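You operate a simulated robot arm through the tools that you are given. There is no shell and no other tool. Be economical: measure what you need, move in short steps, check, and stop when the job is done.

The job below is to be done with a simulated two-armed robot. You get a single attempt, and the scene is never put back.

JOB
Take the bag of small forks on the inside of the carton on the low step and put it away on the top of the bagging bench. Put one of the delivery signs from the top of the upper carton by the dolly on top of the tray with red grips. Put the stack of large forks from the top of the grey side table on the top of the brown bench by the press. The order is free. Set down upright: stack of large forks.

Only the result counts: the job must be done as asked and must still hold three seconds after the hand-in. Knocking over, shifting, dropping, spilling or breaking anything else fails it.

ROBOT AND FRAMES
Two 6-joint arms with two-finger grippers on one trunk, on a base that drives. Base frame: it is fixed to the floor where the robot stands at the start and does not move with it; the origin is under the middle of the robot, x ahead of it, y to its left, z up; the surface under the hand at the start is at about z = 361. Readings come in mm, degrees, newtons and seconds.
The left shoulder is at the start at [70, 176, 1140], the right one opposite. With the tool pointing down near the work surface each hand reaches from about 220 to 560 mm from the robot's upright axis, wherever it stands, measured 20 degrees to its own side. Places, roughly: delivery sign [-1750, 250, 750]; stack of large forks [-3250, -2250, 750]; top of the bagging bench [-300, 6300, 800]; top of the brown bench by the press [1200, -2300, 700]; tray with red grips [-1750, -2500, 750]. Payload 2.45 kg a hand.
The TCP of each hand is the grasp point between the finger pads, 26 mm short of the fingertips. In the tool frame z runs along the fingers and y along their closing line. The gripper opens to 96 mm. The gripper's body begins 69 mm behind the TCP.
Orientation is that of the tool frame in the base frame, as [roll, pitch, yaw] about the fixed x, y, z axes, in that order (R = Rz(yaw) Ry(pitch) Rx(roll)). With the fingers straight down and closing along the base's y, the tool's x points along the base's -x, its y along +y and its z along -z.

CONTROLS
- The arms move only by the tool drive_tool. It takes "left_steps", "right_steps" or both (then of equal length, played together; a hand with none holds still); each is one flat list of numbers, 7 for each row, row after row: the gripper command, from -1 (shut) to 1 (fully open), values between in proportion, then the shift along the tool's x, y, z in mm, then the turn, a rotation vector about the tool's x, y, z in degrees. In form: [hand, dx, dy, dz, ax, ay, az, hand, dx, dy, dz, ax, ay, az, ...]. A call has 1 to 8 rows; each row shifts and turns the commanded pose from where the row before left it, along the tool's axes as they then stand. A row lasts 0.2 s, in which the tool goes at most 50 mm and 8.6 degrees; a call with a longer step from one row to the next is refused whole, and so is a gripper value outside its range. A pose out of reach is approached as far as the arm can. The call stops where the force on the tool passes 40 N (or 10 N more than at its start, if that is more) or the arm is blocked; 0.2 s more then pass. The fingers move at their own pace and stop on an object; they squeeze with about 28 N. The grip force told is the motor's: it shows also when the fingers shut on nothing. Time passes only in rows, and 0.2 s behind the last, so rows that do not move let the fingers close. The reply holds the time, the measured pose of the TCP, the force on the tool along the base axes, the opening and the grip force, in the units named above and with some noise, with the torque about the TCP (base axes, N m) and any sound that the robot's microphone picked up.
- Cameras (640 x 400 px; columns grow to the right, rows downward): "scene" is now at [100.9, 3.7, 1408.6]; the picture's right is [0.08, -1.00, 0.00], its down [-0.88, -0.07, -0.47] and it looks along [0.47, 0.04, -0.88] (base axes); focal length 280 px, centre (320, 200). "left" rides on the left gripper at [82, -3, -98] in its tool frame; the picture's right is [0.04, 1.00, 0.00], its down [-0.73, 0.03, -0.68] and it looks along [-0.68, 0.03, 0.73] (tool axes); focal length 256 px, centre (320, 200). "right" rides on the right gripper at [82, 3, -98] in its tool frame; the picture's right is [-0.04, 1.00, 0.00], its down [-0.73, -0.03, -0.68] and it looks along [-0.68, -0.03, 0.73] (tool axes); focal length 256 px, centre (320, 200). There is no depth. A picture from a camera that has moved, and an enlarged one, comes with that camera's place and axes in the base frame and with its lens. The place of the scene camera against the robot may be out by one fixed shift of up to 25 mm in any direction.
- get_image(camera): a new picture of that camera. It takes no simulated time.
- lift_body(by): slides the trunk up (or, below 0, down) by that many mm; the arms and the scene camera ride with it, the base frame stays. It gives what a move gives, with no picture.
- drive_base(legs): drives the robot by 1 to 6 legs, each [ahead, left, turn to the left] in mm, mm and degrees, along the robot's own axes; the way and the turn of a leg run together, so that a leg with both is an arc; at most 1500 mm and 180 degrees a leg. The arms and the cameras ride along, it lands a little off, and it stops where it bumps. It gives what a move gives.
- aim_head(pan, tilt): turns the head with the scene camera to pan (to the left, within 86 degrees either way) and tilt (down, from -29 to 69), counted from straight ahead of the robot. It gives what a move gives.
- inspect(camera, box): a new picture of the part [left, top, right, bottom] of that camera's present view, enlarged. It takes no simulated time.
- job_done(): hands the job in; it is judged then, once.

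Work in short steps. Places have to be worked out from the pictures, the camera data and where the tool is seen: move nearer, look again, correct. Check each grasp and each placing, and mend what went wrong. You have 165 turns and 130 pictures in all, those below and enlarged ones among them. Open the grippers and draw the arms clear of the work before you hand the job in, unless the task says otherwise.

The tools are called after "Request:" by a JSON object that holds its "api" and its "payload". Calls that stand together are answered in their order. drive_tool: Moves the arms, as the interface text tells. Its arguments: {"type":"object","properties":{"left_steps":{"type":"array"},"right_steps":{"type":"array"}},"required":[]} The other tools are called the same way: lift_body (by) slides the trunk up or down; drive_base (legs) drives the base; aim_head (pan, tilt) turns the head that bears the scene camera; get_image (camera) takes a picture; inspect (camera, box) takes an enlarged picture of a part of a camera's view; job_done () hands the job in.

At the start:

```text
time: 0.0
left_tool_pos: [448.8, 246.4, 660.2]
left_tcp_rot: [179.9, 0.1, 179.9]
left_contact_force: [-1.1, 0.3, 0.6]
left_torque: [-0.01, 0.03, 0.01]
left_gripper_width: 95.8
left_gripper_force: 0.0
right_tool_pos: [579.2, -136.4, 611.9]
right_tcp_rot: [180.0, 0.0, -179.9]
right_contact_force: [-0.3, 0.2, -0.5]
right_torque: [0.03, 0.01, 0.02]
right_gripper_width: 96.2
right_gripper_force: 0.0
trunk travel left (down, up): [-625.0, 215.0]
robot x, y, heading: [1.8, 5.7, 0.0]
head pan, tilt: [4.5, 62.1]
```

scene: 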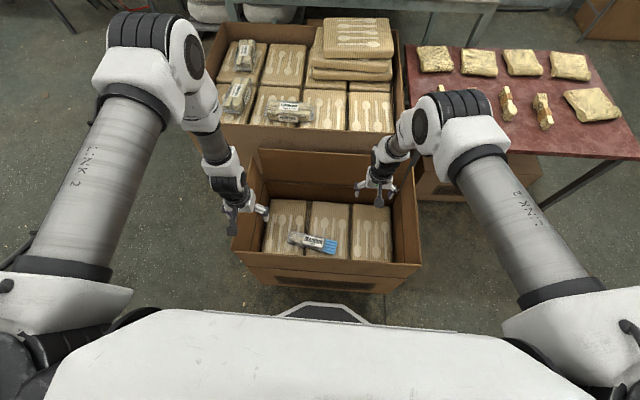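
right: 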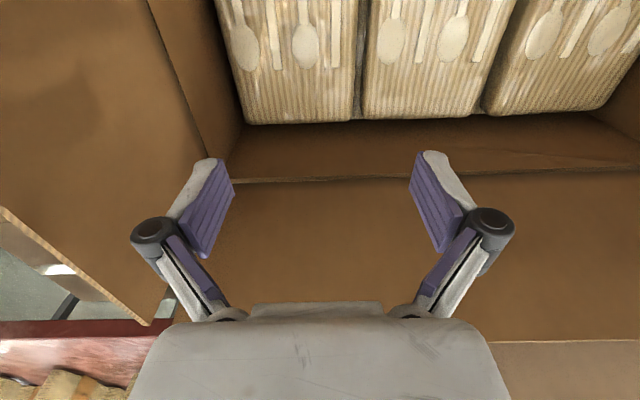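
left: 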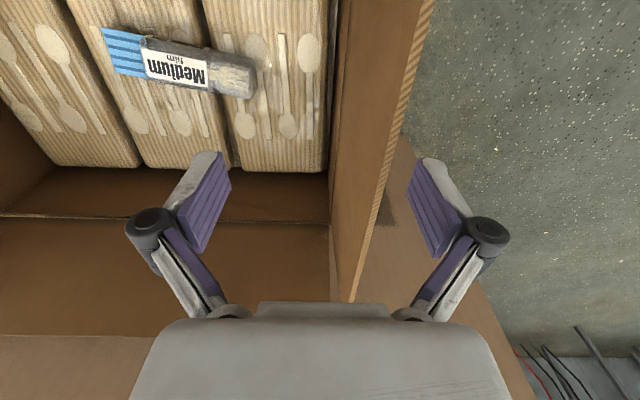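

The near carton holds brown packs and one labelled "Medium" bag; the carton behind has several labelled bags. I look closer at both.

Request:
{"api": "inspect", "payload": {"camera": "scene", "box": [190, 10, 430, 160]}}

Request:
{"api": "inspect", "payload": {"camera": "scene", "box": [230, 140, 430, 290]}}

Request:
{"api": "aim_head", "payload": {"pan": 0, "tilt": 15}}

Request:
{"api": "get_image", "payload": {"camera": "scene"}}

```text
2.67 times, centred on (310, 85) of scene
camera zoom: at [100.9, 3.7, 1408.6], right [0.08, -1.0, 0.0], down [-0.88, -0.07, -0.47], along [0.47, 0.04, -0.88], focal length 747 px, centre (347, 507)
```

zoom: 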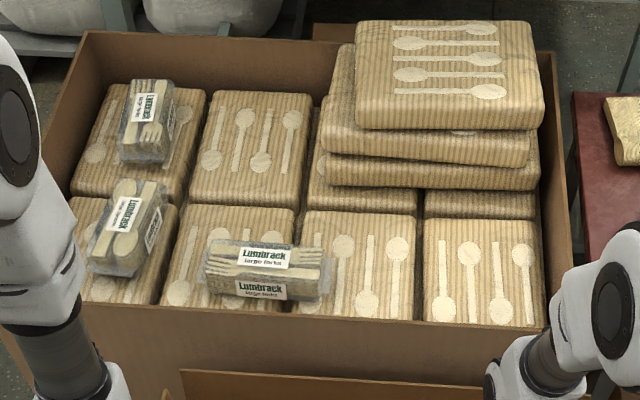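

```text
2.67 times, centred on (330, 215) of scene
camera zoom: at [100.9, 3.7, 1408.6], right [0.08, -1.0, 0.0], down [-0.88, -0.07, -0.47], along [0.47, 0.04, -0.88], focal length 747 px, centre (293, 160)
```

zoom: 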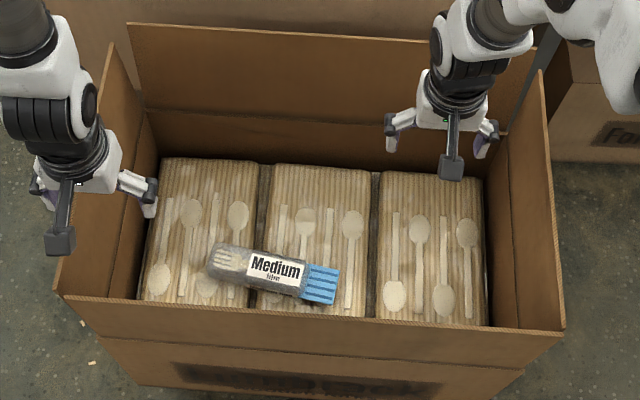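

```text
time: 1.1
left_tool_pos: [446.7, 247.8, 659.6]
left_tcp_rot: [179.8, 0.0, -179.9]
left_contact_force: [0.1, 0.3, 0.1]
left_torque: [-0.04, 0.01, -0.01]
left_gripper_width: 96.2
left_gripper_force: 0.1
right_tool_pos: [580.0, -136.4, 612.5]
right_tcp_rot: [180.0, 0.1, 180.0]
right_contact_force: [0.7, 0.3, -0.2]
right_torque: [0.01, -0.01, 0.01]
right_gripper_width: 95.9
right_gripper_force: 0.1
trunk travel left (down, up): [-625.0, 215.0]
robot x, y, heading: [0.8, -1.1, 0.0]
head pan, tilt: [0.0, 15.0]
```

```text
124 pictures are left
camera scene: at [130.3, -1.3, 1477.2], right [0.0, -1.0, 0.0], down [-0.26, 0.0, -0.97], along [0.97, 0.0, -0.26], focal length 280 px, centre (320, 200)
```

scene: 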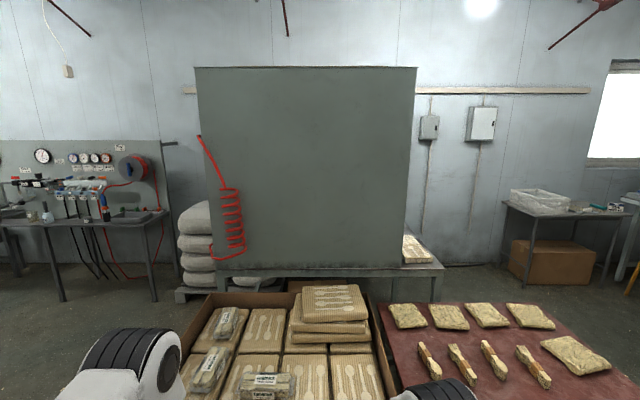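

The pack's label needs a closer read through the left hand camera, and I look around the room.

Request:
{"api": "inspect", "payload": {"camera": "left", "box": [90, 10, 270, 120]}}

Request:
{"api": "aim_head", "payload": {"pan": 60, "tilt": 20}}

Request:
{"api": "get_image", "payload": {"camera": "scene"}}

Request:
{"api": "aim_head", "payload": {"pan": -65, "tilt": 20}}

Request:
{"api": "get_image", "payload": {"camera": "scene"}}

```text
3.56 times, centred on (180, 65) of left
camera zoom: at [364.9, 242.7, 759.2], right [-0.04, 1.0, 0.0], down [0.73, 0.03, 0.68], along [0.68, 0.03, -0.73], focal length 910 px, centre (818, 680)
```

zoom: 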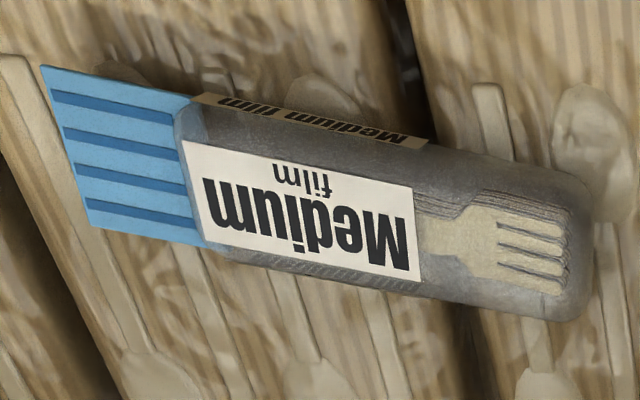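

```text
time: 2.5
left_tool_pos: [447.3, 247.5, 660.3]
left_tcp_rot: [179.9, -0.1, -180.0]
left_contact_force: [0.4, -0.2, 0.3]
left_torque: [0.03, -0.01, -0.04]
left_gripper_width: 95.9
left_gripper_force: 0.1
right_tool_pos: [579.6, -136.6, 612.1]
right_tcp_rot: [180.0, 0.0, 179.9]
right_contact_force: [0.7, -0.3, -0.7]
right_torque: [0.03, 0.0, 0.01]
right_gripper_width: 95.7
right_gripper_force: 0.0
trunk travel left (down, up): [-625.0, 215.0]
robot x, y, heading: [0.0, 2.5, 0.3]
head pan, tilt: [60.0, 20.0]
```

```text
122 pictures are left
camera scene: at [83.6, 79.2, 1469.2], right [0.87, -0.5, 0.0], down [-0.17, -0.3, -0.94], along [0.47, 0.81, -0.34], focal length 280 px, centre (320, 200)
```

scene: 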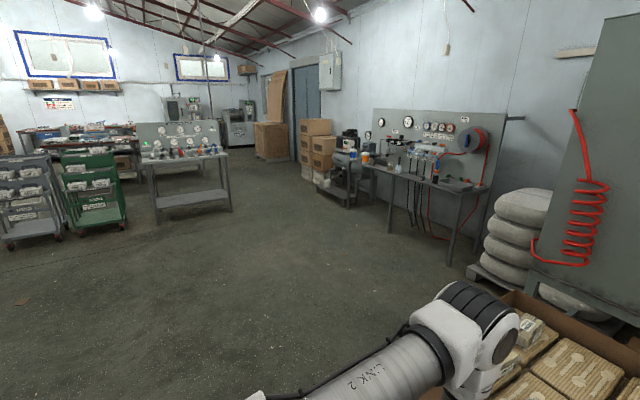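

```text
time: 4.5
left_tool_pos: [447.6, 248.0, 661.2]
left_tcp_rot: [179.9, 0.0, 180.0]
left_contact_force: [0.3, 0.4, -0.5]
left_torque: [0.0, -0.03, 0.02]
left_gripper_width: 96.0
left_gripper_force: 0.0
right_tool_pos: [578.8, -136.0, 613.1]
right_tcp_rot: [-179.9, 0.0, -179.9]
right_contact_force: [0.0, 0.2, -0.2]
right_torque: [0.0, -0.02, -0.01]
right_gripper_width: 96.1
right_gripper_force: 0.1
trunk travel left (down, up): [-625.0, 215.0]
robot x, y, heading: [1.4, 1.5, -0.0]
head pan, tilt: [-65.0, 20.0]
```

```text
121 pictures are left
camera scene: at [76.3, -85.7, 1469.2], right [-0.91, -0.42, 0.0], down [-0.14, 0.31, -0.94], along [0.4, -0.85, -0.34], focal length 280 px, centre (320, 200)
```

scene: 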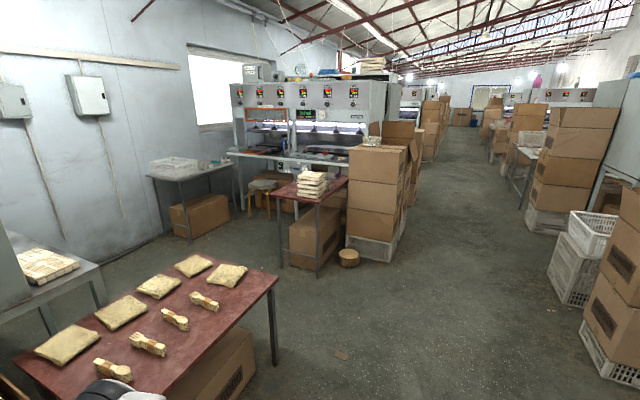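

The near carton holds one bag with a "Medium film" label; I must find which carton is "on the low step" and which bag has small forks. Look down at the far carton with the head.

Request:
{"api": "aim_head", "payload": {"pan": 10, "tilt": 40}}

Request:
{"api": "inspect", "payload": {"camera": "scene", "box": [180, 80, 420, 230]}}

Request:
{"api": "get_image", "payload": {"camera": "scene"}}

```text
time: 6.0
left_tool_pos: [447.9, 246.4, 661.1]
left_tcp_rot: [179.9, 0.0, -180.0]
left_contact_force: [0.2, -0.4, -0.9]
left_torque: [0.0, 0.0, 0.01]
left_gripper_width: 96.0
left_gripper_force: 0.1
right_tool_pos: [578.9, -136.1, 611.2]
right_tcp_rot: [-180.0, 0.0, 180.0]
right_contact_force: [0.1, 1.1, 0.1]
right_torque: [0.01, 0.04, -0.02]
right_gripper_width: 96.0
right_gripper_force: 0.1
trunk travel left (down, up): [-625.0, 215.0]
robot x, y, heading: [-2.7, -3.5, -0.1]
head pan, tilt: [10.0, 40.0]
```

```text
2.67 times, centred on (300, 155) of scene
camera zoom: at [120.7, 13.3, 1437.8], right [0.17, -0.98, 0.0], down [-0.63, -0.11, -0.77], along [0.75, 0.13, -0.64], focal length 747 px, centre (373, 320)
```

zoom: 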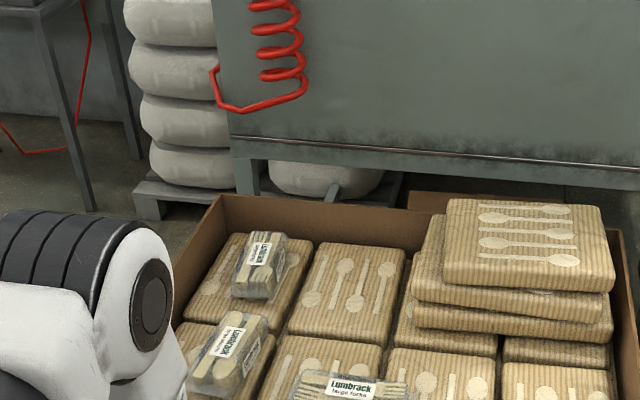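

```text
119 pictures are left
camera scene: at [120.7, 13.3, 1437.8], right [0.17, -0.98, 0.0], down [-0.63, -0.11, -0.77], along [0.75, 0.13, -0.64], focal length 280 px, centre (320, 200)
```

scene: 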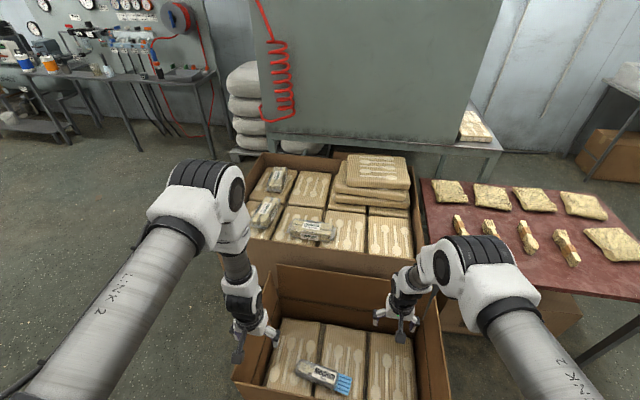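

I want to see what each carton stands on, so I raise the trunk and back off for a view.

Request:
{"api": "lift_body", "payload": {"by": 200}}

Request:
{"api": "drive_base", "payload": {"legs": [[-800, 0, 0]]}}

Request:
{"api": "get_image", "payload": {"camera": "scene"}}

```text
time: 8.1
left_tool_pos: [448.0, 247.6, 859.7]
left_tcp_rot: [179.9, 0.1, 180.0]
left_contact_force: [-0.7, -0.1, -0.7]
left_torque: [-0.01, 0.03, 0.03]
left_gripper_width: 96.0
left_gripper_force: 0.1
right_tool_pos: [579.5, -136.8, 812.3]
right_tcp_rot: [-179.9, 0.0, -179.9]
right_contact_force: [0.7, 0.6, 0.0]
right_torque: [0.01, 0.02, -0.01]
right_gripper_width: 96.0
right_gripper_force: 0.1
trunk travel left (down, up): [-825.0, 15.0]
robot x, y, heading: [3.5, 0.8, 0.3]
head pan, tilt: [10.0, 40.0]
```

```text
time: 10.8
left_tool_pos: [16.3, 246.7, 863.4]
left_tcp_rot: [179.9, 0.4, 179.9]
left_contact_force: [-0.2, -0.8, 1.4]
left_torque: [0.02, -0.12, -0.01]
left_gripper_width: 96.1
left_gripper_force: 0.1
right_tool_pos: [148.5, -136.0, 815.7]
right_tcp_rot: [180.0, 0.4, 179.8]
right_contact_force: [-1.5, 0.3, -0.2]
right_torque: [0.01, -0.12, -0.01]
right_gripper_width: 95.9
right_gripper_force: 0.0
trunk travel left (down, up): [-825.0, 15.0]
robot x, y, heading: [-423.0, 0.7, -0.1]
head pan, tilt: [10.0, 40.0]
stopped in leg 1: the robot was blocked; the commanded pose is now the measured one
```

```text
118 pictures are left
camera scene: at [-315.9, 13.7, 1639.0], right [0.17, -0.99, 0.0], down [-0.63, -0.11, -0.77], along [0.76, 0.13, -0.64], focal length 280 px, centre (320, 200)
```

scene: 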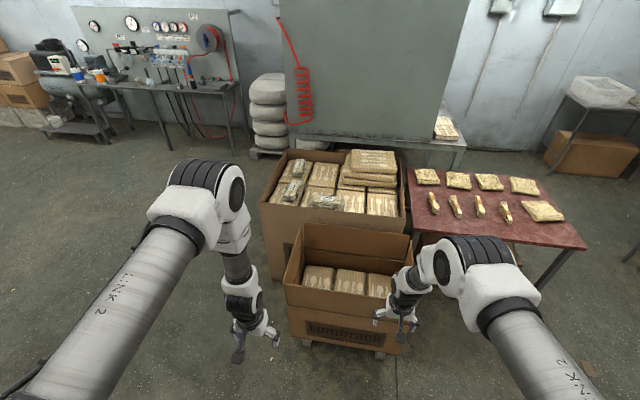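

The near carton stands on low feet, so its bag (blue header) at about [472, 58, 375] is the target. I was blocked behind by something; I go back to the start place and lower the trunk.

Request:
{"api": "drive_base", "payload": {"legs": [[423, 0, 0]]}}

Request:
{"api": "drive_tool", "payload": {"left_steps": [0.6, 0, -30, 0, 0, 0, -8, 0.6, 0, -30, 0, 0, 0, -8, 0.6, 0, -30, 0, 0, 0, -8, 0.6, 0, -30, 0, 0, 0, -8, 0.6, 0, -30, 0, 0, 0, -8, 0.6, 0, 0, 0, 0, 0, -8, 0.6, 0, 0, 0, 0, 0, -8, 0.6, 0, 0, 0, 0, 0, -8]}}

Request:
{"api": "get_image", "payload": {"camera": "left"}}

```text
time: 13.5
left_tool_pos: [450.1, 248.2, 860.4]
left_tcp_rot: [180.0, 0.0, 180.0]
left_contact_force: [0.3, 0.0, -0.1]
left_torque: [0.0, 0.0, -0.04]
left_gripper_width: 95.8
left_gripper_force: 0.0
right_tool_pos: [582.7, -136.4, 812.4]
right_tcp_rot: [-179.9, 0.0, 180.0]
right_contact_force: [0.1, -0.1, 0.3]
right_torque: [0.01, -0.01, -0.03]
right_gripper_width: 95.7
right_gripper_force: 0.0
trunk travel left (down, up): [-825.0, 15.0]
robot x, y, heading: [7.2, -0.7, 0.1]
head pan, tilt: [10.0, 40.0]
```

```text
time: 15.3
left_tool_pos: [466.6, 120.4, 860.3]
left_tcp_rot: [-179.4, 0.0, -118.8]
left_contact_force: [0.4, 0.0, 0.3]
left_torque: [0.03, -0.02, 0.01]
left_gripper_width: 76.6
left_gripper_force: 0.0
left hand out of reach, approached as far as the arm can: row 4, 5, 6, 7, 8
right_tool_pos: [583.5, -135.9, 811.8]
right_tcp_rot: [180.0, 0.0, 180.0]
right_contact_force: [-0.2, -1.1, 0.1]
right_torque: [-0.02, 0.01, -0.01]
right_gripper_width: 95.9
right_gripper_force: 0.1
trunk travel left (down, up): [-825.0, 15.0]
robot x, y, heading: [2.4, 2.6, 0.3]
head pan, tilt: [10.0, 40.0]
```

```text
117 pictures are left
camera left: at [427.7, 47.1, 959.6], right [-0.89, 0.45, -0.01], down [0.32, 0.66, 0.68], along [0.31, 0.6, -0.73], focal length 256 px, centre (320, 200)
```

left: 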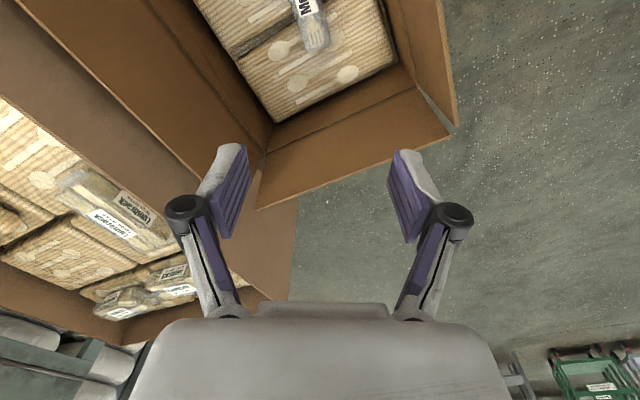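

The left hand stopped at yaw 241 (rotation +61 of 64 wanted), perhaps short of reach. I test a small back-move and further turn to see whether it is the place or the wrist that limits.

Request:
{"api": "drive_tool", "payload": {"left_steps": [0.6, 0, 0, 0, 0, 0, 0, 0.6, 0, 30, 40, 0, 0, 0, 0.6, 0, 0, 40, 0, 0, -8, 0.6, 0, 0, 40, 0, 0, -8]}}

```text
time: 16.3
left_tool_pos: [447.1, 132.5, 751.0]
left_tcp_rot: [-180.0, -0.2, -103.2]
left_contact_force: [0.7, 0.0, 0.3]
left_torque: [-0.01, 0.01, -0.01]
left_gripper_width: 76.5
left_gripper_force: 0.0
left hand out of reach, approached as far as the arm can: row 2
right_tool_pos: [582.7, -135.6, 811.8]
right_tcp_rot: [180.0, 0.0, 180.0]
right_contact_force: [0.2, 0.8, 0.2]
right_torque: [0.01, 0.01, 0.03]
right_gripper_width: 95.8
right_gripper_force: 0.0
trunk travel left (down, up): [-825.0, 15.0]
robot x, y, heading: [1.5, -2.5, 0.2]
head pan, tilt: [10.0, 40.0]
```

Lower down it obeys. Now move above the bag (to about [472, 58]) and lower the trunk by 200 to the start height.

Request:
{"api": "drive_tool", "payload": {"left_steps": [0.6, 33, -20, 0, 0, 0, -2.4, 0.6, 34, -21, 0, 0, 0, 0, 0.6, 0, 0, 0, 0, 0, 0]}}

Request:
{"api": "get_image", "payload": {"camera": "left"}}

```text
time: 17.1
left_tool_pos: [469.6, 72.0, 751.7]
left_tcp_rot: [-179.9, -0.1, -100.8]
left_contact_force: [0.4, 0.2, 0.4]
left_torque: [0.01, -0.04, 0.01]
left_gripper_width: 76.4
left_gripper_force: 0.1
left hand out of reach, approached as far as the arm can: row 1
right_tool_pos: [583.8, -134.8, 812.5]
right_tcp_rot: [-180.0, 0.0, 179.9]
right_contact_force: [0.0, 0.7, -0.4]
right_torque: [0.02, 0.0, 0.0]
right_gripper_width: 96.0
right_gripper_force: 0.2
trunk travel left (down, up): [-825.0, 15.0]
robot x, y, heading: [4.7, 0.3, -0.3]
head pan, tilt: [10.0, 40.0]
```

```text
116 pictures are left
camera left: at [456.6, -8.9, 849.9], right [-0.99, 0.15, 0.0], down [0.11, 0.73, 0.68], along [0.1, 0.67, -0.74], focal length 256 px, centre (320, 200)
```

left: 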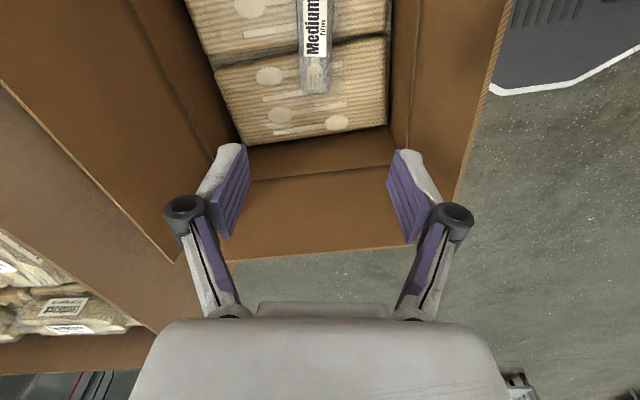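

The bag axis is aligned with the tool and runs under x≈476. I lower the trunk by 200 and then shift slightly to [476, 75].

Request:
{"api": "lift_body", "payload": {"by": -200}}

Request:
{"api": "drive_tool", "payload": {"left_steps": [0.6, -4, -6, 40, 0, 0, 0, 0.6, 0, 0, 40, 0, 0, 0, 0.6, 0, 0, 0, 0, 0, 0]}}

Request:
{"api": "get_image", "payload": {"camera": "left"}}

Request:
{"api": "aim_head", "payload": {"pan": 0, "tilt": 65}}

Request:
{"api": "get_image", "payload": {"camera": "scene"}}

```text
time: 19.2
left_tool_pos: [469.8, 73.7, 551.8]
left_tcp_rot: [-180.0, -0.1, -100.6]
left_contact_force: [1.0, -0.2, 0.0]
left_torque: [-0.01, -0.02, -0.04]
left_gripper_width: 77.0
left_gripper_force: 0.1
right_tool_pos: [583.3, -135.7, 612.4]
right_tcp_rot: [180.0, 0.0, 180.0]
right_contact_force: [-1.3, -0.2, 0.1]
right_torque: [0.05, 0.01, -0.04]
right_gripper_width: 96.1
right_gripper_force: 0.0
trunk travel left (down, up): [-625.0, 215.0]
robot x, y, heading: [4.2, -0.3, 0.0]
head pan, tilt: [10.0, 40.0]
```

```text
time: 20.0
left_tool_pos: [475.7, 75.2, 470.7]
left_tcp_rot: [-179.9, -0.1, -100.6]
left_contact_force: [-0.2, 0.0, -0.1]
left_torque: [0.01, -0.01, -0.01]
left_gripper_width: 76.8
left_gripper_force: 0.1
right_tool_pos: [583.1, -135.4, 612.3]
right_tcp_rot: [180.0, 0.0, 180.0]
right_contact_force: [0.7, 0.6, -0.2]
right_torque: [0.04, 0.01, -0.01]
right_gripper_width: 96.1
right_gripper_force: 0.1
trunk travel left (down, up): [-625.0, 215.0]
robot x, y, heading: [4.5, 5.3, -0.2]
head pan, tilt: [10.0, 40.0]
```

```text
115 pictures are left
camera left: at [463.4, -5.7, 570.7], right [-0.99, 0.14, 0.0], down [0.1, 0.73, 0.68], along [0.1, 0.67, -0.74], focal length 256 px, centre (320, 200)
```

left: 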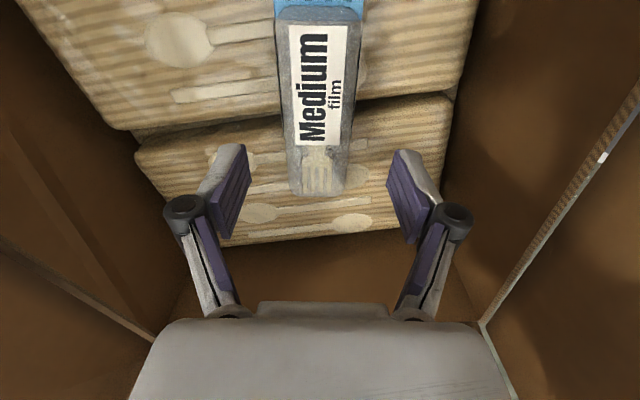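

```text
time: 20.9
left_tool_pos: [476.6, 75.5, 472.1]
left_tcp_rot: [-179.9, -0.1, -100.6]
left_contact_force: [0.1, 0.4, -0.3]
left_torque: [-0.03, 0.04, 0.02]
left_gripper_width: 76.7
left_gripper_force: 0.1
right_tool_pos: [582.6, -135.9, 611.3]
right_tcp_rot: [180.0, 0.0, -180.0]
right_contact_force: [-0.2, -0.3, -0.3]
right_torque: [0.01, 0.0, 0.02]
right_gripper_width: 95.9
right_gripper_force: 0.2
trunk travel left (down, up): [-625.0, 215.0]
robot x, y, heading: [6.4, -2.2, 0.3]
head pan, tilt: [0.0, 65.0]
```

```text
114 pictures are left
camera scene: at [101.3, -1.1, 1405.5], right [0.0, -1.0, 0.0], down [-0.91, 0.0, -0.42], along [0.42, 0.0, -0.91], focal length 280 px, centre (320, 200)
```

scene: 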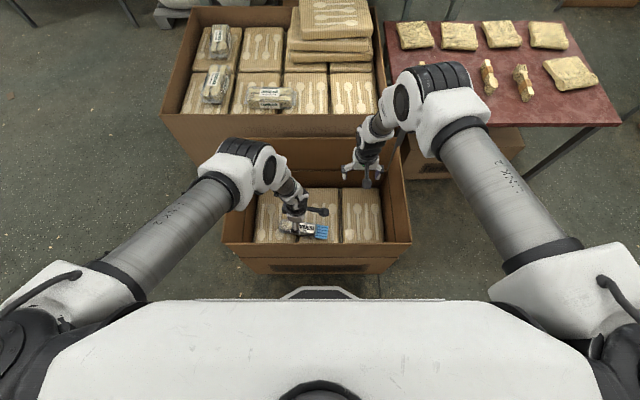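

Bag axis at x≈478, width about 50 mm, so the 76 mm opening straddles it. Descend to about z 393 and check.

Request:
{"api": "drive_tool", "payload": {"left_steps": [0.6, 0, -2, 40, 0, 0, 0, 0.6, 0, 0, 30, 0, 0, 0, 0.6, 0, 0, 8, 0, 0, 0, 0.6, 0, 0, 0, 0, 0, 0]}}

Request:
{"api": "get_image", "payload": {"camera": "left"}}

```text
time: 21.9
left_tool_pos: [474.3, 76.5, 398.2]
left_tcp_rot: [-179.9, -0.1, -100.6]
left_contact_force: [-0.4, -0.4, 0.1]
left_torque: [0.02, 0.01, 0.02]
left_gripper_width: 76.9
left_gripper_force: 0.1
left hand out of reach, approached as far as the arm can: row 3
right_tool_pos: [583.3, -135.7, 613.8]
right_tcp_rot: [180.0, 0.0, -180.0]
right_contact_force: [-0.8, 0.6, 0.4]
right_torque: [0.0, 0.01, -0.02]
right_gripper_width: 95.8
right_gripper_force: 0.0
trunk travel left (down, up): [-625.0, 215.0]
robot x, y, heading: [4.7, 1.7, -0.0]
head pan, tilt: [0.0, 65.0]
```

```text
113 pictures are left
camera left: at [460.9, -5.1, 497.7], right [-0.99, 0.14, 0.0], down [0.11, 0.73, 0.68], along [0.1, 0.67, -0.74], focal length 256 px, centre (320, 200)
```

left: 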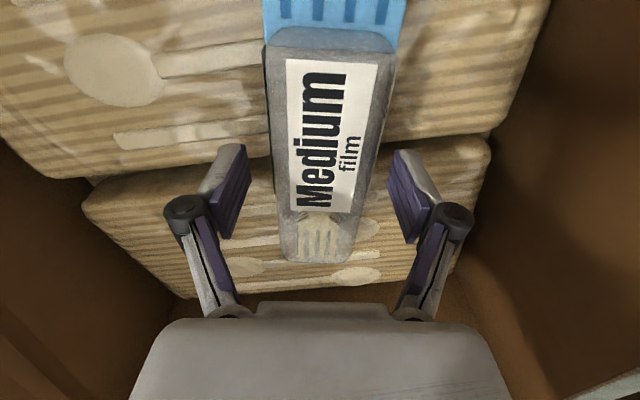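

The fingers straddle the bag; the arm is at its low reach, so I lower the trunk 8 mm and close.

Request:
{"api": "lift_body", "payload": {"by": -9}}

Request:
{"api": "drive_tool", "payload": {"left_steps": [-1, 0, 0, 0, 0, 0, 0, -1, 0, 0, 0, 0, 0, 0, -1, 0, 0, 0, 0, 0, 0]}}

Request:
{"api": "get_image", "payload": {"camera": "left"}}

```text
time: 22.5
left_tool_pos: [473.2, 76.2, 391.0]
left_tcp_rot: [-179.9, -0.2, -100.6]
left_contact_force: [-0.1, 0.6, 0.1]
left_torque: [-0.01, 0.0, 0.01]
left_gripper_width: 76.7
left_gripper_force: 0.0
right_tool_pos: [582.1, -135.3, 603.9]
right_tcp_rot: [-180.0, 0.1, 180.0]
right_contact_force: [1.0, 0.1, -0.7]
right_torque: [0.0, 0.0, 0.02]
right_gripper_width: 96.0
right_gripper_force: 0.0
trunk travel left (down, up): [-616.0, 224.0]
robot x, y, heading: [3.7, 2.2, -0.2]
head pan, tilt: [0.0, 65.0]
```

```text
time: 23.3
left_tool_pos: [473.7, 75.4, 389.8]
left_tcp_rot: [-179.8, -0.1, -100.7]
left_contact_force: [-0.3, -0.5, 3.2]
left_torque: [-0.01, -0.03, 0.02]
left_gripper_width: 52.9
left_gripper_force: 28.5
right_tool_pos: [583.9, -135.6, 602.7]
right_tcp_rot: [-179.9, -0.1, 179.9]
right_contact_force: [0.7, 0.6, -0.8]
right_torque: [-0.03, 0.0, 0.01]
right_gripper_width: 96.2
right_gripper_force: 0.0
trunk travel left (down, up): [-616.0, 224.0]
robot x, y, heading: [3.8, 0.2, -0.2]
head pan, tilt: [0.0, 65.0]
```

```text
112 pictures are left
camera left: at [461.3, -5.6, 489.1], right [-0.99, 0.14, 0.0], down [0.1, 0.73, 0.68], along [0.1, 0.67, -0.74], focal length 256 px, centre (320, 200)
```

left: 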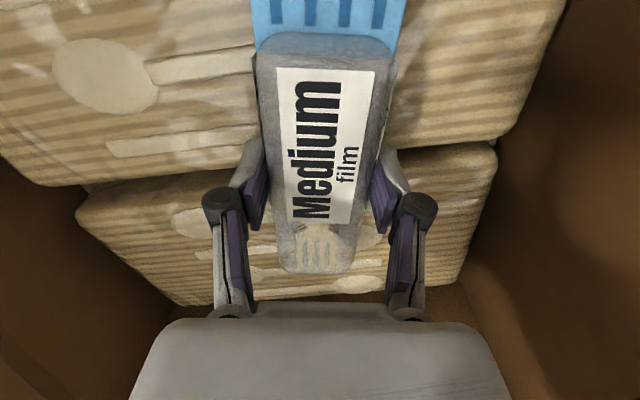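

Gripped at 53 mm with 28 N. Lift with the trunk by 400 so that the bag clears the carton.

Request:
{"api": "lift_body", "payload": {"by": 200}}

Request:
{"api": "get_image", "payload": {"camera": "left"}}

Request:
{"api": "drive_tool", "payload": {"left_steps": [-1, 0, 0, -40, 0, 0, 0, -1, 0, 0, -40, 0, 0, 0, -1, 0, 0, -40, 0, 0, 0, -1, 0, 0, -40, 0, 0, 0, -1, 0, 0, -40, 0, 0, 0]}}

```text
time: 25.5
left_tool_pos: [474.3, 76.2, 589.4]
left_tcp_rot: [180.0, -0.2, -100.5]
left_contact_force: [-0.1, -0.4, -0.3]
left_torque: [-0.02, 0.0, 0.01]
left_gripper_width: 52.8
left_gripper_force: 27.7
right_tool_pos: [582.9, -136.4, 802.8]
right_tcp_rot: [-180.0, 0.0, -180.0]
right_contact_force: [0.1, 0.8, 0.1]
right_torque: [-0.01, 0.02, 0.01]
right_gripper_width: 95.9
right_gripper_force: 0.1
trunk travel left (down, up): [-816.0, 24.0]
robot x, y, heading: [4.7, 1.8, -0.1]
head pan, tilt: [0.0, 65.0]
```

```text
111 pictures are left
camera left: at [461.3, -5.4, 688.7], right [-0.99, 0.14, 0.0], down [0.11, 0.73, 0.68], along [0.1, 0.67, -0.74], focal length 256 px, centre (320, 200)
```

left: 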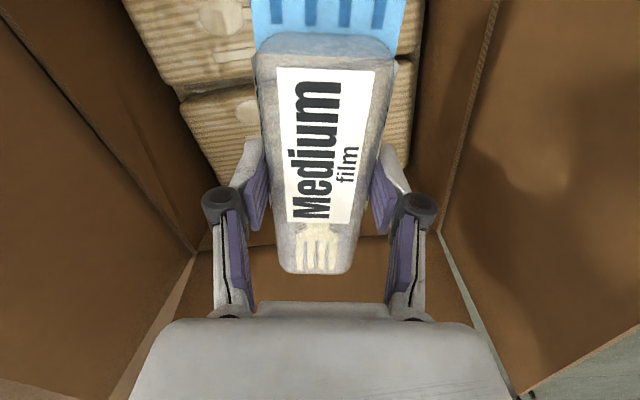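

```text
time: 26.7
left_tool_pos: [467.6, 79.9, 780.2]
left_tcp_rot: [-179.3, 0.6, -100.5]
left_contact_force: [-0.4, 0.8, 0.2]
left_torque: [0.04, -0.03, 0.05]
left_gripper_width: 53.1
left_gripper_force: 27.7
left hand out of reach, approached as far as the arm can: row 5
right_tool_pos: [583.1, -134.9, 802.8]
right_tcp_rot: [180.0, 0.1, -180.0]
right_contact_force: [0.3, 0.1, 0.3]
right_torque: [0.01, 0.0, -0.01]
right_gripper_width: 95.9
right_gripper_force: 0.1
trunk travel left (down, up): [-816.0, 24.0]
robot x, y, heading: [3.2, -1.4, -0.1]
head pan, tilt: [0.0, 65.0]
```

Bag held clear above the carton. Retract both hands toward the body, back a bit, and turn left, looking around on the way.

Request:
{"api": "drive_tool", "payload": {"left_steps": [-1, -30, 30, 0, 0, 0, 0, -1, -30, 35, 0, 0, 0, 0, -1, -20, 35, 0, 0, 0, 0, -1, 0, 35, 0, 0, 0, 0, -1, 0, 0, 0, 0, 0, 0], "right_steps": [-1, 45, -15, 0, 0, 0, 0, -1, 45, -15, 0, 0, 0, 0, -1, 45, -15, 0, 0, 0, 0, -1, 45, -15, 0, 0, 0, 0, -1, 45, 0, 0, 0, 0, 0]}}

Request:
{"api": "drive_base", "payload": {"legs": [[-180, 0, 0]]}}

Request:
{"api": "aim_head", "payload": {"pan": 86, "tilt": 35}}

Request:
{"api": "get_image", "payload": {"camera": "scene"}}

```text
time: 27.9
left_tool_pos: [400.2, 165.4, 813.4]
left_tcp_rot: [179.1, -2.1, -100.6]
left_contact_force: [-0.1, 0.2, -1.0]
left_torque: [-0.01, 0.02, -0.02]
left_gripper_width: 52.9
left_gripper_force: 27.9
left hand out of reach, approached as far as the arm can: row 2, 3, 4
right_tool_pos: [357.8, -197.0, 804.7]
right_tcp_rot: [180.0, 0.0, -179.9]
right_contact_force: [0.4, -0.1, -0.2]
right_torque: [-0.03, 0.0, -0.02]
right_gripper_width: 0.0
right_gripper_force: 27.3
trunk travel left (down, up): [-816.0, 24.0]
robot x, y, heading: [5.4, -1.6, 0.1]
head pan, tilt: [0.0, 65.0]
```

```text
time: 29.4
left_tool_pos: [223.0, 165.3, 813.7]
left_tcp_rot: [178.8, -2.1, -100.4]
left_contact_force: [-0.2, 0.5, 0.4]
left_torque: [-0.01, 0.01, 0.05]
left_gripper_width: 52.9
left_gripper_force: 28.3
right_tool_pos: [182.0, -198.0, 804.5]
right_tcp_rot: [-179.9, 0.0, -180.0]
right_contact_force: [0.4, 0.2, 0.0]
right_torque: [-0.06, 0.01, 0.0]
right_gripper_width: 0.0
right_gripper_force: 27.9
trunk travel left (down, up): [-816.0, 24.0]
robot x, y, heading: [-176.9, 2.2, -0.1]
head pan, tilt: [0.0, 65.0]
```

```text
time: 31.0
left_tool_pos: [221.7, 164.4, 812.9]
left_tcp_rot: [179.0, -2.0, -100.6]
left_contact_force: [-0.5, 0.5, -0.7]
left_torque: [0.01, 0.01, -0.02]
left_gripper_width: 53.0
left_gripper_force: 27.6
right_tool_pos: [180.1, -197.0, 804.2]
right_tcp_rot: [-180.0, 0.0, 180.0]
right_contact_force: [-0.3, 0.2, -0.6]
right_torque: [-0.03, 0.01, 0.02]
right_gripper_width: 0.0
right_gripper_force: 28.3
trunk travel left (down, up): [-816.0, 24.0]
robot x, y, heading: [-175.2, 1.4, 0.1]
head pan, tilt: [85.9, 35.0]
```

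```text
110 pictures are left
camera scene: at [-131.2, 86.7, 1636.3], right [1.0, -0.07, 0.0], down [-0.04, -0.57, -0.82], along [0.06, 0.82, -0.57], focal length 280 px, centre (320, 200)
```

scene: 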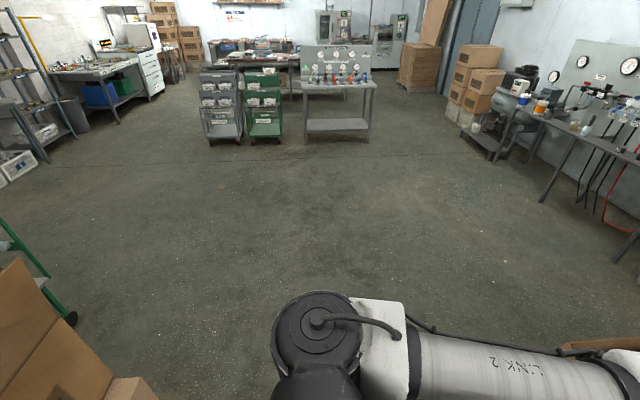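

The bagging bench should lie near pixel (290, 57), behind the carts. Zoom there.

Request:
{"api": "inspect", "payload": {"camera": "scene", "box": [180, 0, 420, 150]}}

```text
2.67 times, centred on (300, 75) of scene
camera zoom: at [-131.2, 86.7, 1636.3], right [1.0, -0.07, 0.0], down [-0.04, -0.57, -0.82], along [0.06, 0.82, -0.57], focal length 747 px, centre (373, 533)
```

zoom: 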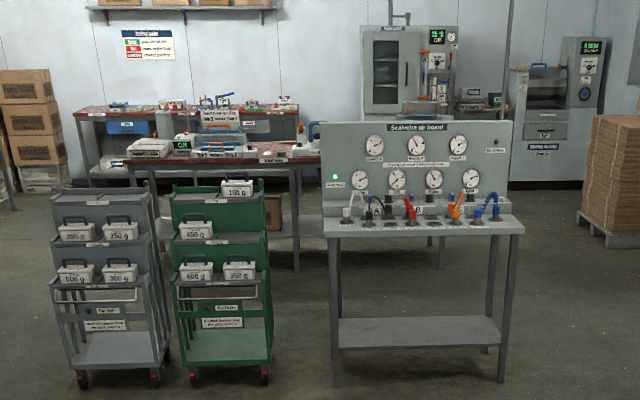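

The bench lies behind carts and a tester table; corridor at x≈1450 looks free. I turn left, drive forward and sidle right, then look again.

Request:
{"api": "drive_base", "payload": {"legs": [[0, 0, 90], [1500, 0, 0], [1000, -900, 0]]}}

Request:
{"api": "aim_head", "payload": {"pan": 0, "tilt": 25}}

Request:
{"api": "get_image", "payload": {"camera": "scene"}}

```text
time: 48.6
left_tool_pos: [481.7, 2929.0, 812.6]
left_tcp_rot: [178.8, -2.0, -10.2]
left_contact_force: [0.6, -0.5, -1.1]
left_torque: [-0.02, 0.05, 0.01]
left_gripper_width: 52.6
left_gripper_force: 28.2
right_tool_pos: [843.7, 2890.0, 805.4]
right_tcp_rot: [179.9, 0.1, -89.6]
right_contact_force: [-0.8, 0.2, -0.3]
right_torque: [-0.03, -0.01, 0.01]
right_gripper_width: 0.1
right_gripper_force: 28.4
trunk travel left (down, up): [-816.0, 24.0]
robot x, y, heading: [647.9, 2531.4, 90.5]
head pan, tilt: [85.9, 35.0]
```

```text
time: 50.2
left_tool_pos: [482.5, 2928.1, 814.1]
left_tcp_rot: [178.9, -2.1, -10.1]
left_contact_force: [-0.3, -0.4, 0.0]
left_torque: [-0.04, 0.01, 0.0]
left_gripper_width: 52.5
left_gripper_force: 28.3
right_tool_pos: [844.2, 2889.2, 805.4]
right_tcp_rot: [-179.9, 0.0, -89.6]
right_contact_force: [0.1, 0.6, -0.3]
right_torque: [-0.04, 0.03, 0.03]
right_gripper_width: 0.3
right_gripper_force: 28.3
trunk travel left (down, up): [-816.0, 24.0]
robot x, y, heading: [650.6, 2533.3, 90.7]
head pan, tilt: [0.0, 25.0]
```

```text
108 pictures are left
camera scene: at [634.8, 2674.5, 1652.1], right [1.0, 0.01, 0.0], down [0.0, -0.42, -0.91], along [-0.01, 0.91, -0.42], focal length 280 px, centre (320, 200)
```

scene: 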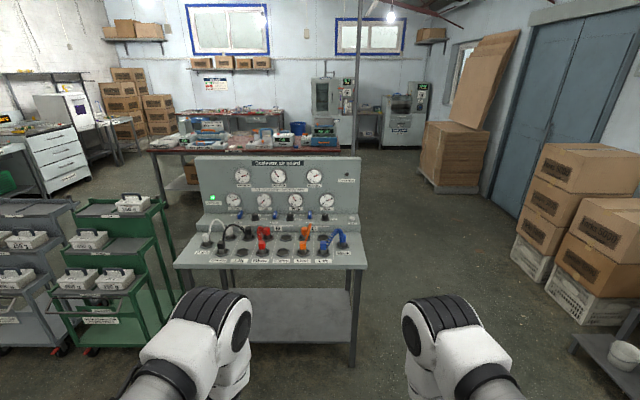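

Bench top spans x≈-1350 to 1000 with front edge near y≈5940. I go round the tester's right side to behind it.

Request:
{"api": "drive_base", "payload": {"legs": [[0, -800, 0], [1500, 0, 0], [950, 0, 0]]}}

Request:
{"api": "aim_head", "payload": {"pan": 45, "tilt": 35}}

Request:
{"api": "get_image", "payload": {"camera": "scene"}}

```text
time: 66.0
left_tool_pos: [1329.9, 5345.0, 812.8]
left_tcp_rot: [178.9, -2.1, -10.9]
left_contact_force: [0.4, -0.7, 0.3]
left_torque: [0.0, -0.01, 0.0]
left_gripper_width: 53.0
left_gripper_force: 28.0
right_tool_pos: [1690.7, 5302.3, 804.8]
right_tcp_rot: [-180.0, 0.0, -90.3]
right_contact_force: [-0.2, -0.7, 0.5]
right_torque: [-0.01, 0.03, 0.0]
right_gripper_width: 0.0
right_gripper_force: 28.2
trunk travel left (down, up): [-816.0, 24.0]
robot x, y, heading: [1492.3, 4946.7, 89.6]
head pan, tilt: [0.0, 25.0]
```

```text
time: 67.2
left_tool_pos: [1328.3, 5345.0, 813.2]
left_tcp_rot: [179.0, -2.1, -10.9]
left_contact_force: [0.0, -0.7, -0.2]
left_torque: [-0.01, 0.01, -0.03]
left_gripper_width: 53.0
left_gripper_force: 28.2
right_tool_pos: [1689.3, 5301.9, 804.7]
right_tcp_rot: [-180.0, 0.0, -90.3]
right_contact_force: [0.7, 0.5, 0.0]
right_torque: [-0.01, -0.01, 0.01]
right_gripper_width: 0.0
right_gripper_force: 28.3
trunk travel left (down, up): [-816.0, 24.0]
robot x, y, heading: [1490.4, 4943.3, 89.8]
head pan, tilt: [45.0, 35.0]
```

```text
107 pictures are left
camera scene: at [1416.0, 5059.7, 1636.3], right [0.71, 0.7, 0.0], down [0.4, -0.41, -0.82], along [-0.58, 0.58, -0.57], focal length 280 px, centre (320, 200)
```

scene: 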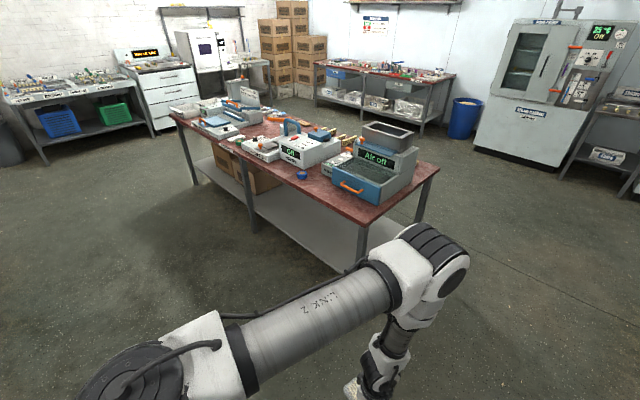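

This red-brown bench spans x -1310..820, y 5950..6710, matching the bagging bench. Zoom for a free spot.

Request:
{"api": "inspect", "payload": {"camera": "scene", "box": [150, 70, 450, 257]}}

```text
2.13 times, centred on (300, 164) of scene
camera zoom: at [1416.0, 5059.7, 1636.3], right [0.71, 0.7, 0.0], down [0.4, -0.41, -0.82], along [-0.58, 0.58, -0.57], focal length 597 px, centre (363, 278)
```

zoom: 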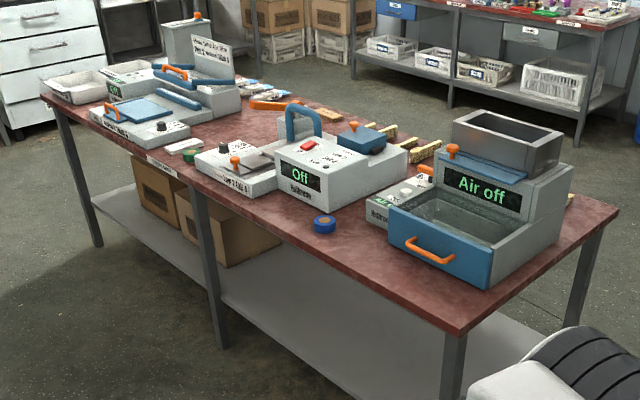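

Free strip in front of the "Air off" drawer machine, about x 500–860, y 5920–6080. I need height above the bench: raise trunk fully and test arm raise here in free space.

Request:
{"api": "lift_body", "payload": {"by": 23}}

Request:
{"api": "drive_tool", "payload": {"left_steps": [-1, 0, 0, -30, 0, 0, 0, -1, 0, 0, -30, 0, 0, 0, -1, 0, -20, -20, 0, 0, 0, -1, 0, 0, 0, 0, 0, 0]}}

```text
time: 67.9
left_tool_pos: [1327.1, 5346.5, 836.2]
left_tcp_rot: [178.9, -2.1, -10.8]
left_contact_force: [0.0, 0.3, 0.0]
left_torque: [-0.02, 0.0, -0.03]
left_gripper_width: 52.9
left_gripper_force: 28.1
right_tool_pos: [1690.9, 5302.3, 828.1]
right_tcp_rot: [-180.0, 0.0, -90.3]
right_contact_force: [0.2, 0.4, -0.3]
right_torque: [0.0, -0.01, 0.0]
right_gripper_width: 0.0
right_gripper_force: 27.8
trunk travel left (down, up): [-839.0, 1.0]
robot x, y, heading: [1491.1, 4945.6, 89.9]
head pan, tilt: [45.0, 35.0]
```

```text
time: 68.9
left_tool_pos: [1329.8, 5367.6, 917.7]
left_tcp_rot: [178.9, -2.1, -10.8]
left_contact_force: [0.0, -0.2, 0.0]
left_torque: [-0.01, 0.0, -0.04]
left_gripper_width: 52.6
left_gripper_force: 28.0
right_tool_pos: [1690.0, 5302.3, 828.9]
right_tcp_rot: [-179.9, -0.1, -90.3]
right_contact_force: [-1.0, -0.3, -0.2]
right_torque: [0.0, -0.01, -0.01]
right_gripper_width: 0.1
right_gripper_force: 27.2
trunk travel left (down, up): [-839.0, 1.0]
robot x, y, heading: [1493.0, 4950.8, 89.6]
head pan, tilt: [45.0, 35.0]
```

Works. Raise the right hand too, then drive left 680 and ahead 520.

Request:
{"api": "drive_tool", "payload": {"right_steps": [-1, 0, 0, -40, 0, 0, 0, -1, 0, 0, -40, 0, 0, 0]}}

Request:
{"api": "drive_base", "payload": {"legs": [[0, 680, 0], [500, 0, 0]]}}

Request:
{"api": "aim_head", "payload": {"pan": 10, "tilt": 55}}

Request:
{"api": "get_image", "payload": {"camera": "scene"}}

Request:
{"api": "get_image", "payload": {"camera": "left"}}

```text
time: 69.5
left_tool_pos: [1328.7, 5367.5, 917.3]
left_tcp_rot: [179.1, -2.2, -11.0]
left_contact_force: [-0.9, 0.5, -0.2]
left_torque: [-0.03, 0.03, 0.02]
left_gripper_width: 52.7
left_gripper_force: 28.4
right_tool_pos: [1690.3, 5300.0, 908.9]
right_tcp_rot: [-179.9, 0.0, -90.3]
right_contact_force: [-0.9, 0.1, -0.1]
right_torque: [0.01, -0.02, -0.01]
right_gripper_width: 0.1
right_gripper_force: 28.3
trunk travel left (down, up): [-839.0, 1.0]
robot x, y, heading: [1491.7, 4947.9, 89.6]
head pan, tilt: [45.0, 35.0]
```

```text
time: 75.7
left_tool_pos: [677.3, 5877.5, 918.0]
left_tcp_rot: [179.0, -2.1, -12.2]
left_contact_force: [0.3, -0.3, 0.2]
left_torque: [-0.01, 0.03, 0.02]
left_gripper_width: 52.8
left_gripper_force: 27.9
right_tool_pos: [1038.1, 5802.4, 908.4]
right_tcp_rot: [-180.0, 0.0, -91.6]
right_contact_force: [-0.1, -0.6, 0.4]
right_torque: [0.0, 0.01, -0.03]
right_gripper_width: 0.1
right_gripper_force: 27.7
trunk travel left (down, up): [-839.0, 1.0]
robot x, y, heading: [829.9, 5455.5, 88.6]
head pan, tilt: [45.0, 35.0]
```

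```text
time: 76.7
left_tool_pos: [676.6, 5878.9, 916.0]
left_tcp_rot: [178.9, -2.1, -12.2]
left_contact_force: [0.7, -0.3, 0.0]
left_torque: [-0.04, 0.05, 0.0]
left_gripper_width: 52.8
left_gripper_force: 28.4
right_tool_pos: [1038.5, 5803.2, 908.1]
right_tcp_rot: [180.0, 0.0, -91.7]
right_contact_force: [-0.1, -0.7, -0.1]
right_torque: [0.03, 0.0, -0.02]
right_gripper_width: 0.0
right_gripper_force: 28.0
trunk travel left (down, up): [-839.0, 1.0]
robot x, y, heading: [830.6, 5456.8, 88.3]
head pan, tilt: [10.0, 55.0]
```

```text
105 pictures are left
camera scene: at [806.6, 5575.9, 1631.2], right [0.99, 0.15, 0.0], down [0.12, -0.81, -0.57], along [-0.08, 0.57, -0.82], focal length 280 px, centre (320, 200)
```

scene: 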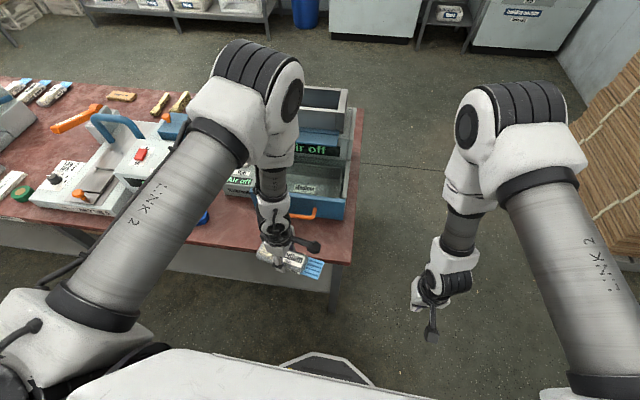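

```text
104 pictures are left
camera left: at [753.4, 5866.0, 1018.9], right [-0.17, -0.98, 0.02], down [-0.74, 0.14, 0.65], along [-0.64, 0.1, -0.76], focal length 256 px, centre (320, 200)
```

left: 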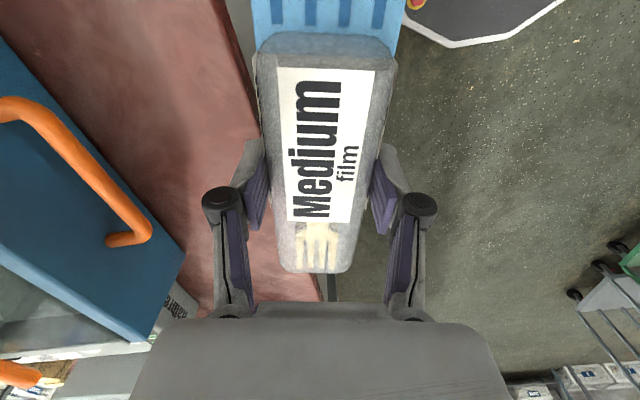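

Bench edge is at y≈5930, drawer handle at y≈6048, so centre the bag at y≈5985 and square it to the edge. Move in at height, then look.

Request:
{"api": "drive_tool", "payload": {"left_steps": [-1, 0, -25, 0, 0, 0, -5, -1, 0, -28, 0, 0, 0, -5, -1, -10, -25, 0, 0, 0, 0, -1, -10, -27, 0, 0, 0, 0, -1, 0, 0, 20, 0, 0, 0, -1, 0, 0, 20, 0, 0, 0, -1, 0, 0, 0, 0, 0, 0]}}

Request:
{"api": "get_image", "payload": {"camera": "left"}}

Request:
{"api": "inspect", "payload": {"camera": "scene", "box": [160, 150, 400, 300]}}

```text
time: 78.3
left_tool_pos: [670.8, 5985.5, 873.0]
left_tcp_rot: [178.6, -1.9, -2.2]
left_contact_force: [-0.3, 0.3, 0.2]
left_torque: [0.0, 0.02, 0.01]
left_gripper_width: 52.9
left_gripper_force: 28.3
right_tool_pos: [1037.7, 5804.5, 908.0]
right_tcp_rot: [-180.0, 0.0, -91.8]
right_contact_force: [-0.3, 0.8, -0.3]
right_torque: [-0.04, -0.01, -0.03]
right_gripper_width: 0.0
right_gripper_force: 28.3
trunk travel left (down, up): [-839.0, 1.0]
robot x, y, heading: [829.7, 5457.6, 88.6]
head pan, tilt: [10.0, 55.0]
```

```text
103 pictures are left
camera left: at [748.3, 5986.5, 974.7], right [0.0, -1.0, 0.03], down [-0.76, 0.02, 0.65], along [-0.66, -0.02, -0.76], focal length 256 px, centre (320, 200)
```

left: 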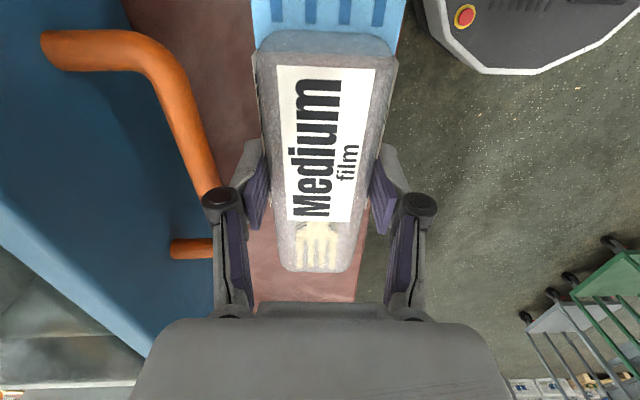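

```text
2.67 times, centred on (280, 225) of scene
camera zoom: at [806.5, 5576.4, 1631.1], right [0.99, 0.15, 0.0], down [0.12, -0.81, -0.57], along [-0.08, 0.57, -0.82], focal length 747 px, centre (427, 133)
```

zoom: 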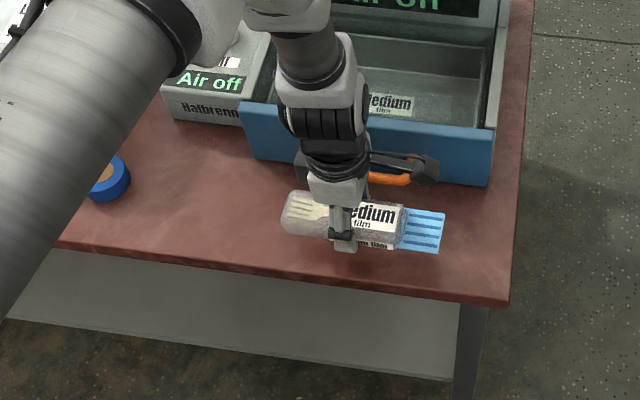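

The drawer handle is close to the finger; there is freer room to the left. Raise a bit and slide the base left 140.

Request:
{"api": "drive_tool", "payload": {"left_steps": [-1, 0, 10, -30, 0, 0, 0, -1, 0, 0, 0, 0, 0, 0]}}

Request:
{"api": "drive_base", "payload": {"legs": [[0, 140, 0]]}}

Request:
{"api": "get_image", "payload": {"camera": "left"}}

Request:
{"api": "inspect", "payload": {"camera": "scene", "box": [200, 150, 440, 300]}}

```text
time: 78.9
left_tool_pos: [668.6, 5976.4, 903.1]
left_tcp_rot: [178.7, -2.0, -2.0]
left_contact_force: [-0.1, -0.2, -0.1]
left_torque: [-0.01, 0.01, 0.0]
left_gripper_width: 52.9
left_gripper_force: 28.3
right_tool_pos: [1038.1, 5803.7, 908.5]
right_tcp_rot: [179.8, -0.1, -91.7]
right_contact_force: [0.3, -0.4, 0.0]
right_torque: [0.0, -0.02, 0.02]
right_gripper_width: 0.1
right_gripper_force: 27.8
trunk travel left (down, up): [-839.0, 1.0]
robot x, y, heading: [827.7, 5458.0, 88.6]
head pan, tilt: [10.0, 55.0]
```

```text
time: 80.2
left_tool_pos: [530.8, 5978.9, 903.3]
left_tcp_rot: [178.7, -1.8, -2.2]
left_contact_force: [0.2, 0.9, 0.5]
left_torque: [0.02, 0.01, 0.0]
left_gripper_width: 52.6
left_gripper_force: 28.1
right_tool_pos: [901.2, 5806.5, 907.2]
right_tcp_rot: [179.9, 0.0, -91.5]
right_contact_force: [0.7, -0.3, 0.3]
right_torque: [0.01, -0.01, 0.01]
right_gripper_width: 0.0
right_gripper_force: 27.8
trunk travel left (down, up): [-839.0, 1.0]
robot x, y, heading: [691.8, 5461.3, 88.6]
head pan, tilt: [10.0, 55.0]
```

```text
101 pictures are left
camera left: at [609.4, 5980.7, 1004.2], right [0.0, -1.0, 0.03], down [-0.75, 0.02, 0.66], along [-0.66, -0.02, -0.75], focal length 256 px, centre (320, 200)
```

left: 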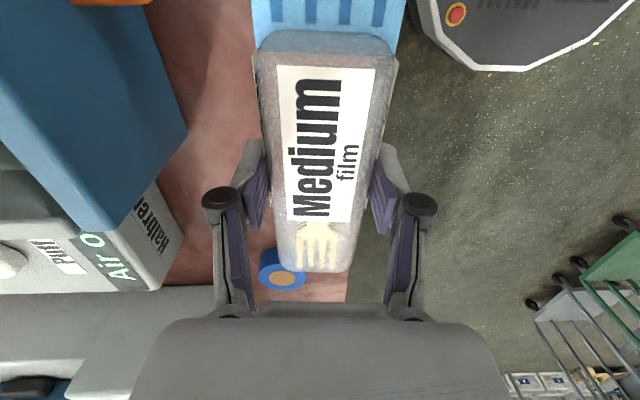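

```text
2.67 times, centred on (320, 225) of scene
camera zoom: at [670.3, 5580.4, 1631.1], right [0.99, 0.15, 0.0], down [0.12, -0.81, -0.57], along [-0.08, 0.57, -0.82], focal length 747 px, centre (320, 133)
```

zoom: 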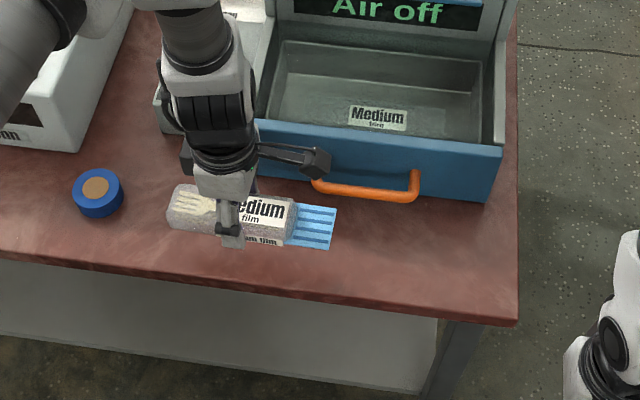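

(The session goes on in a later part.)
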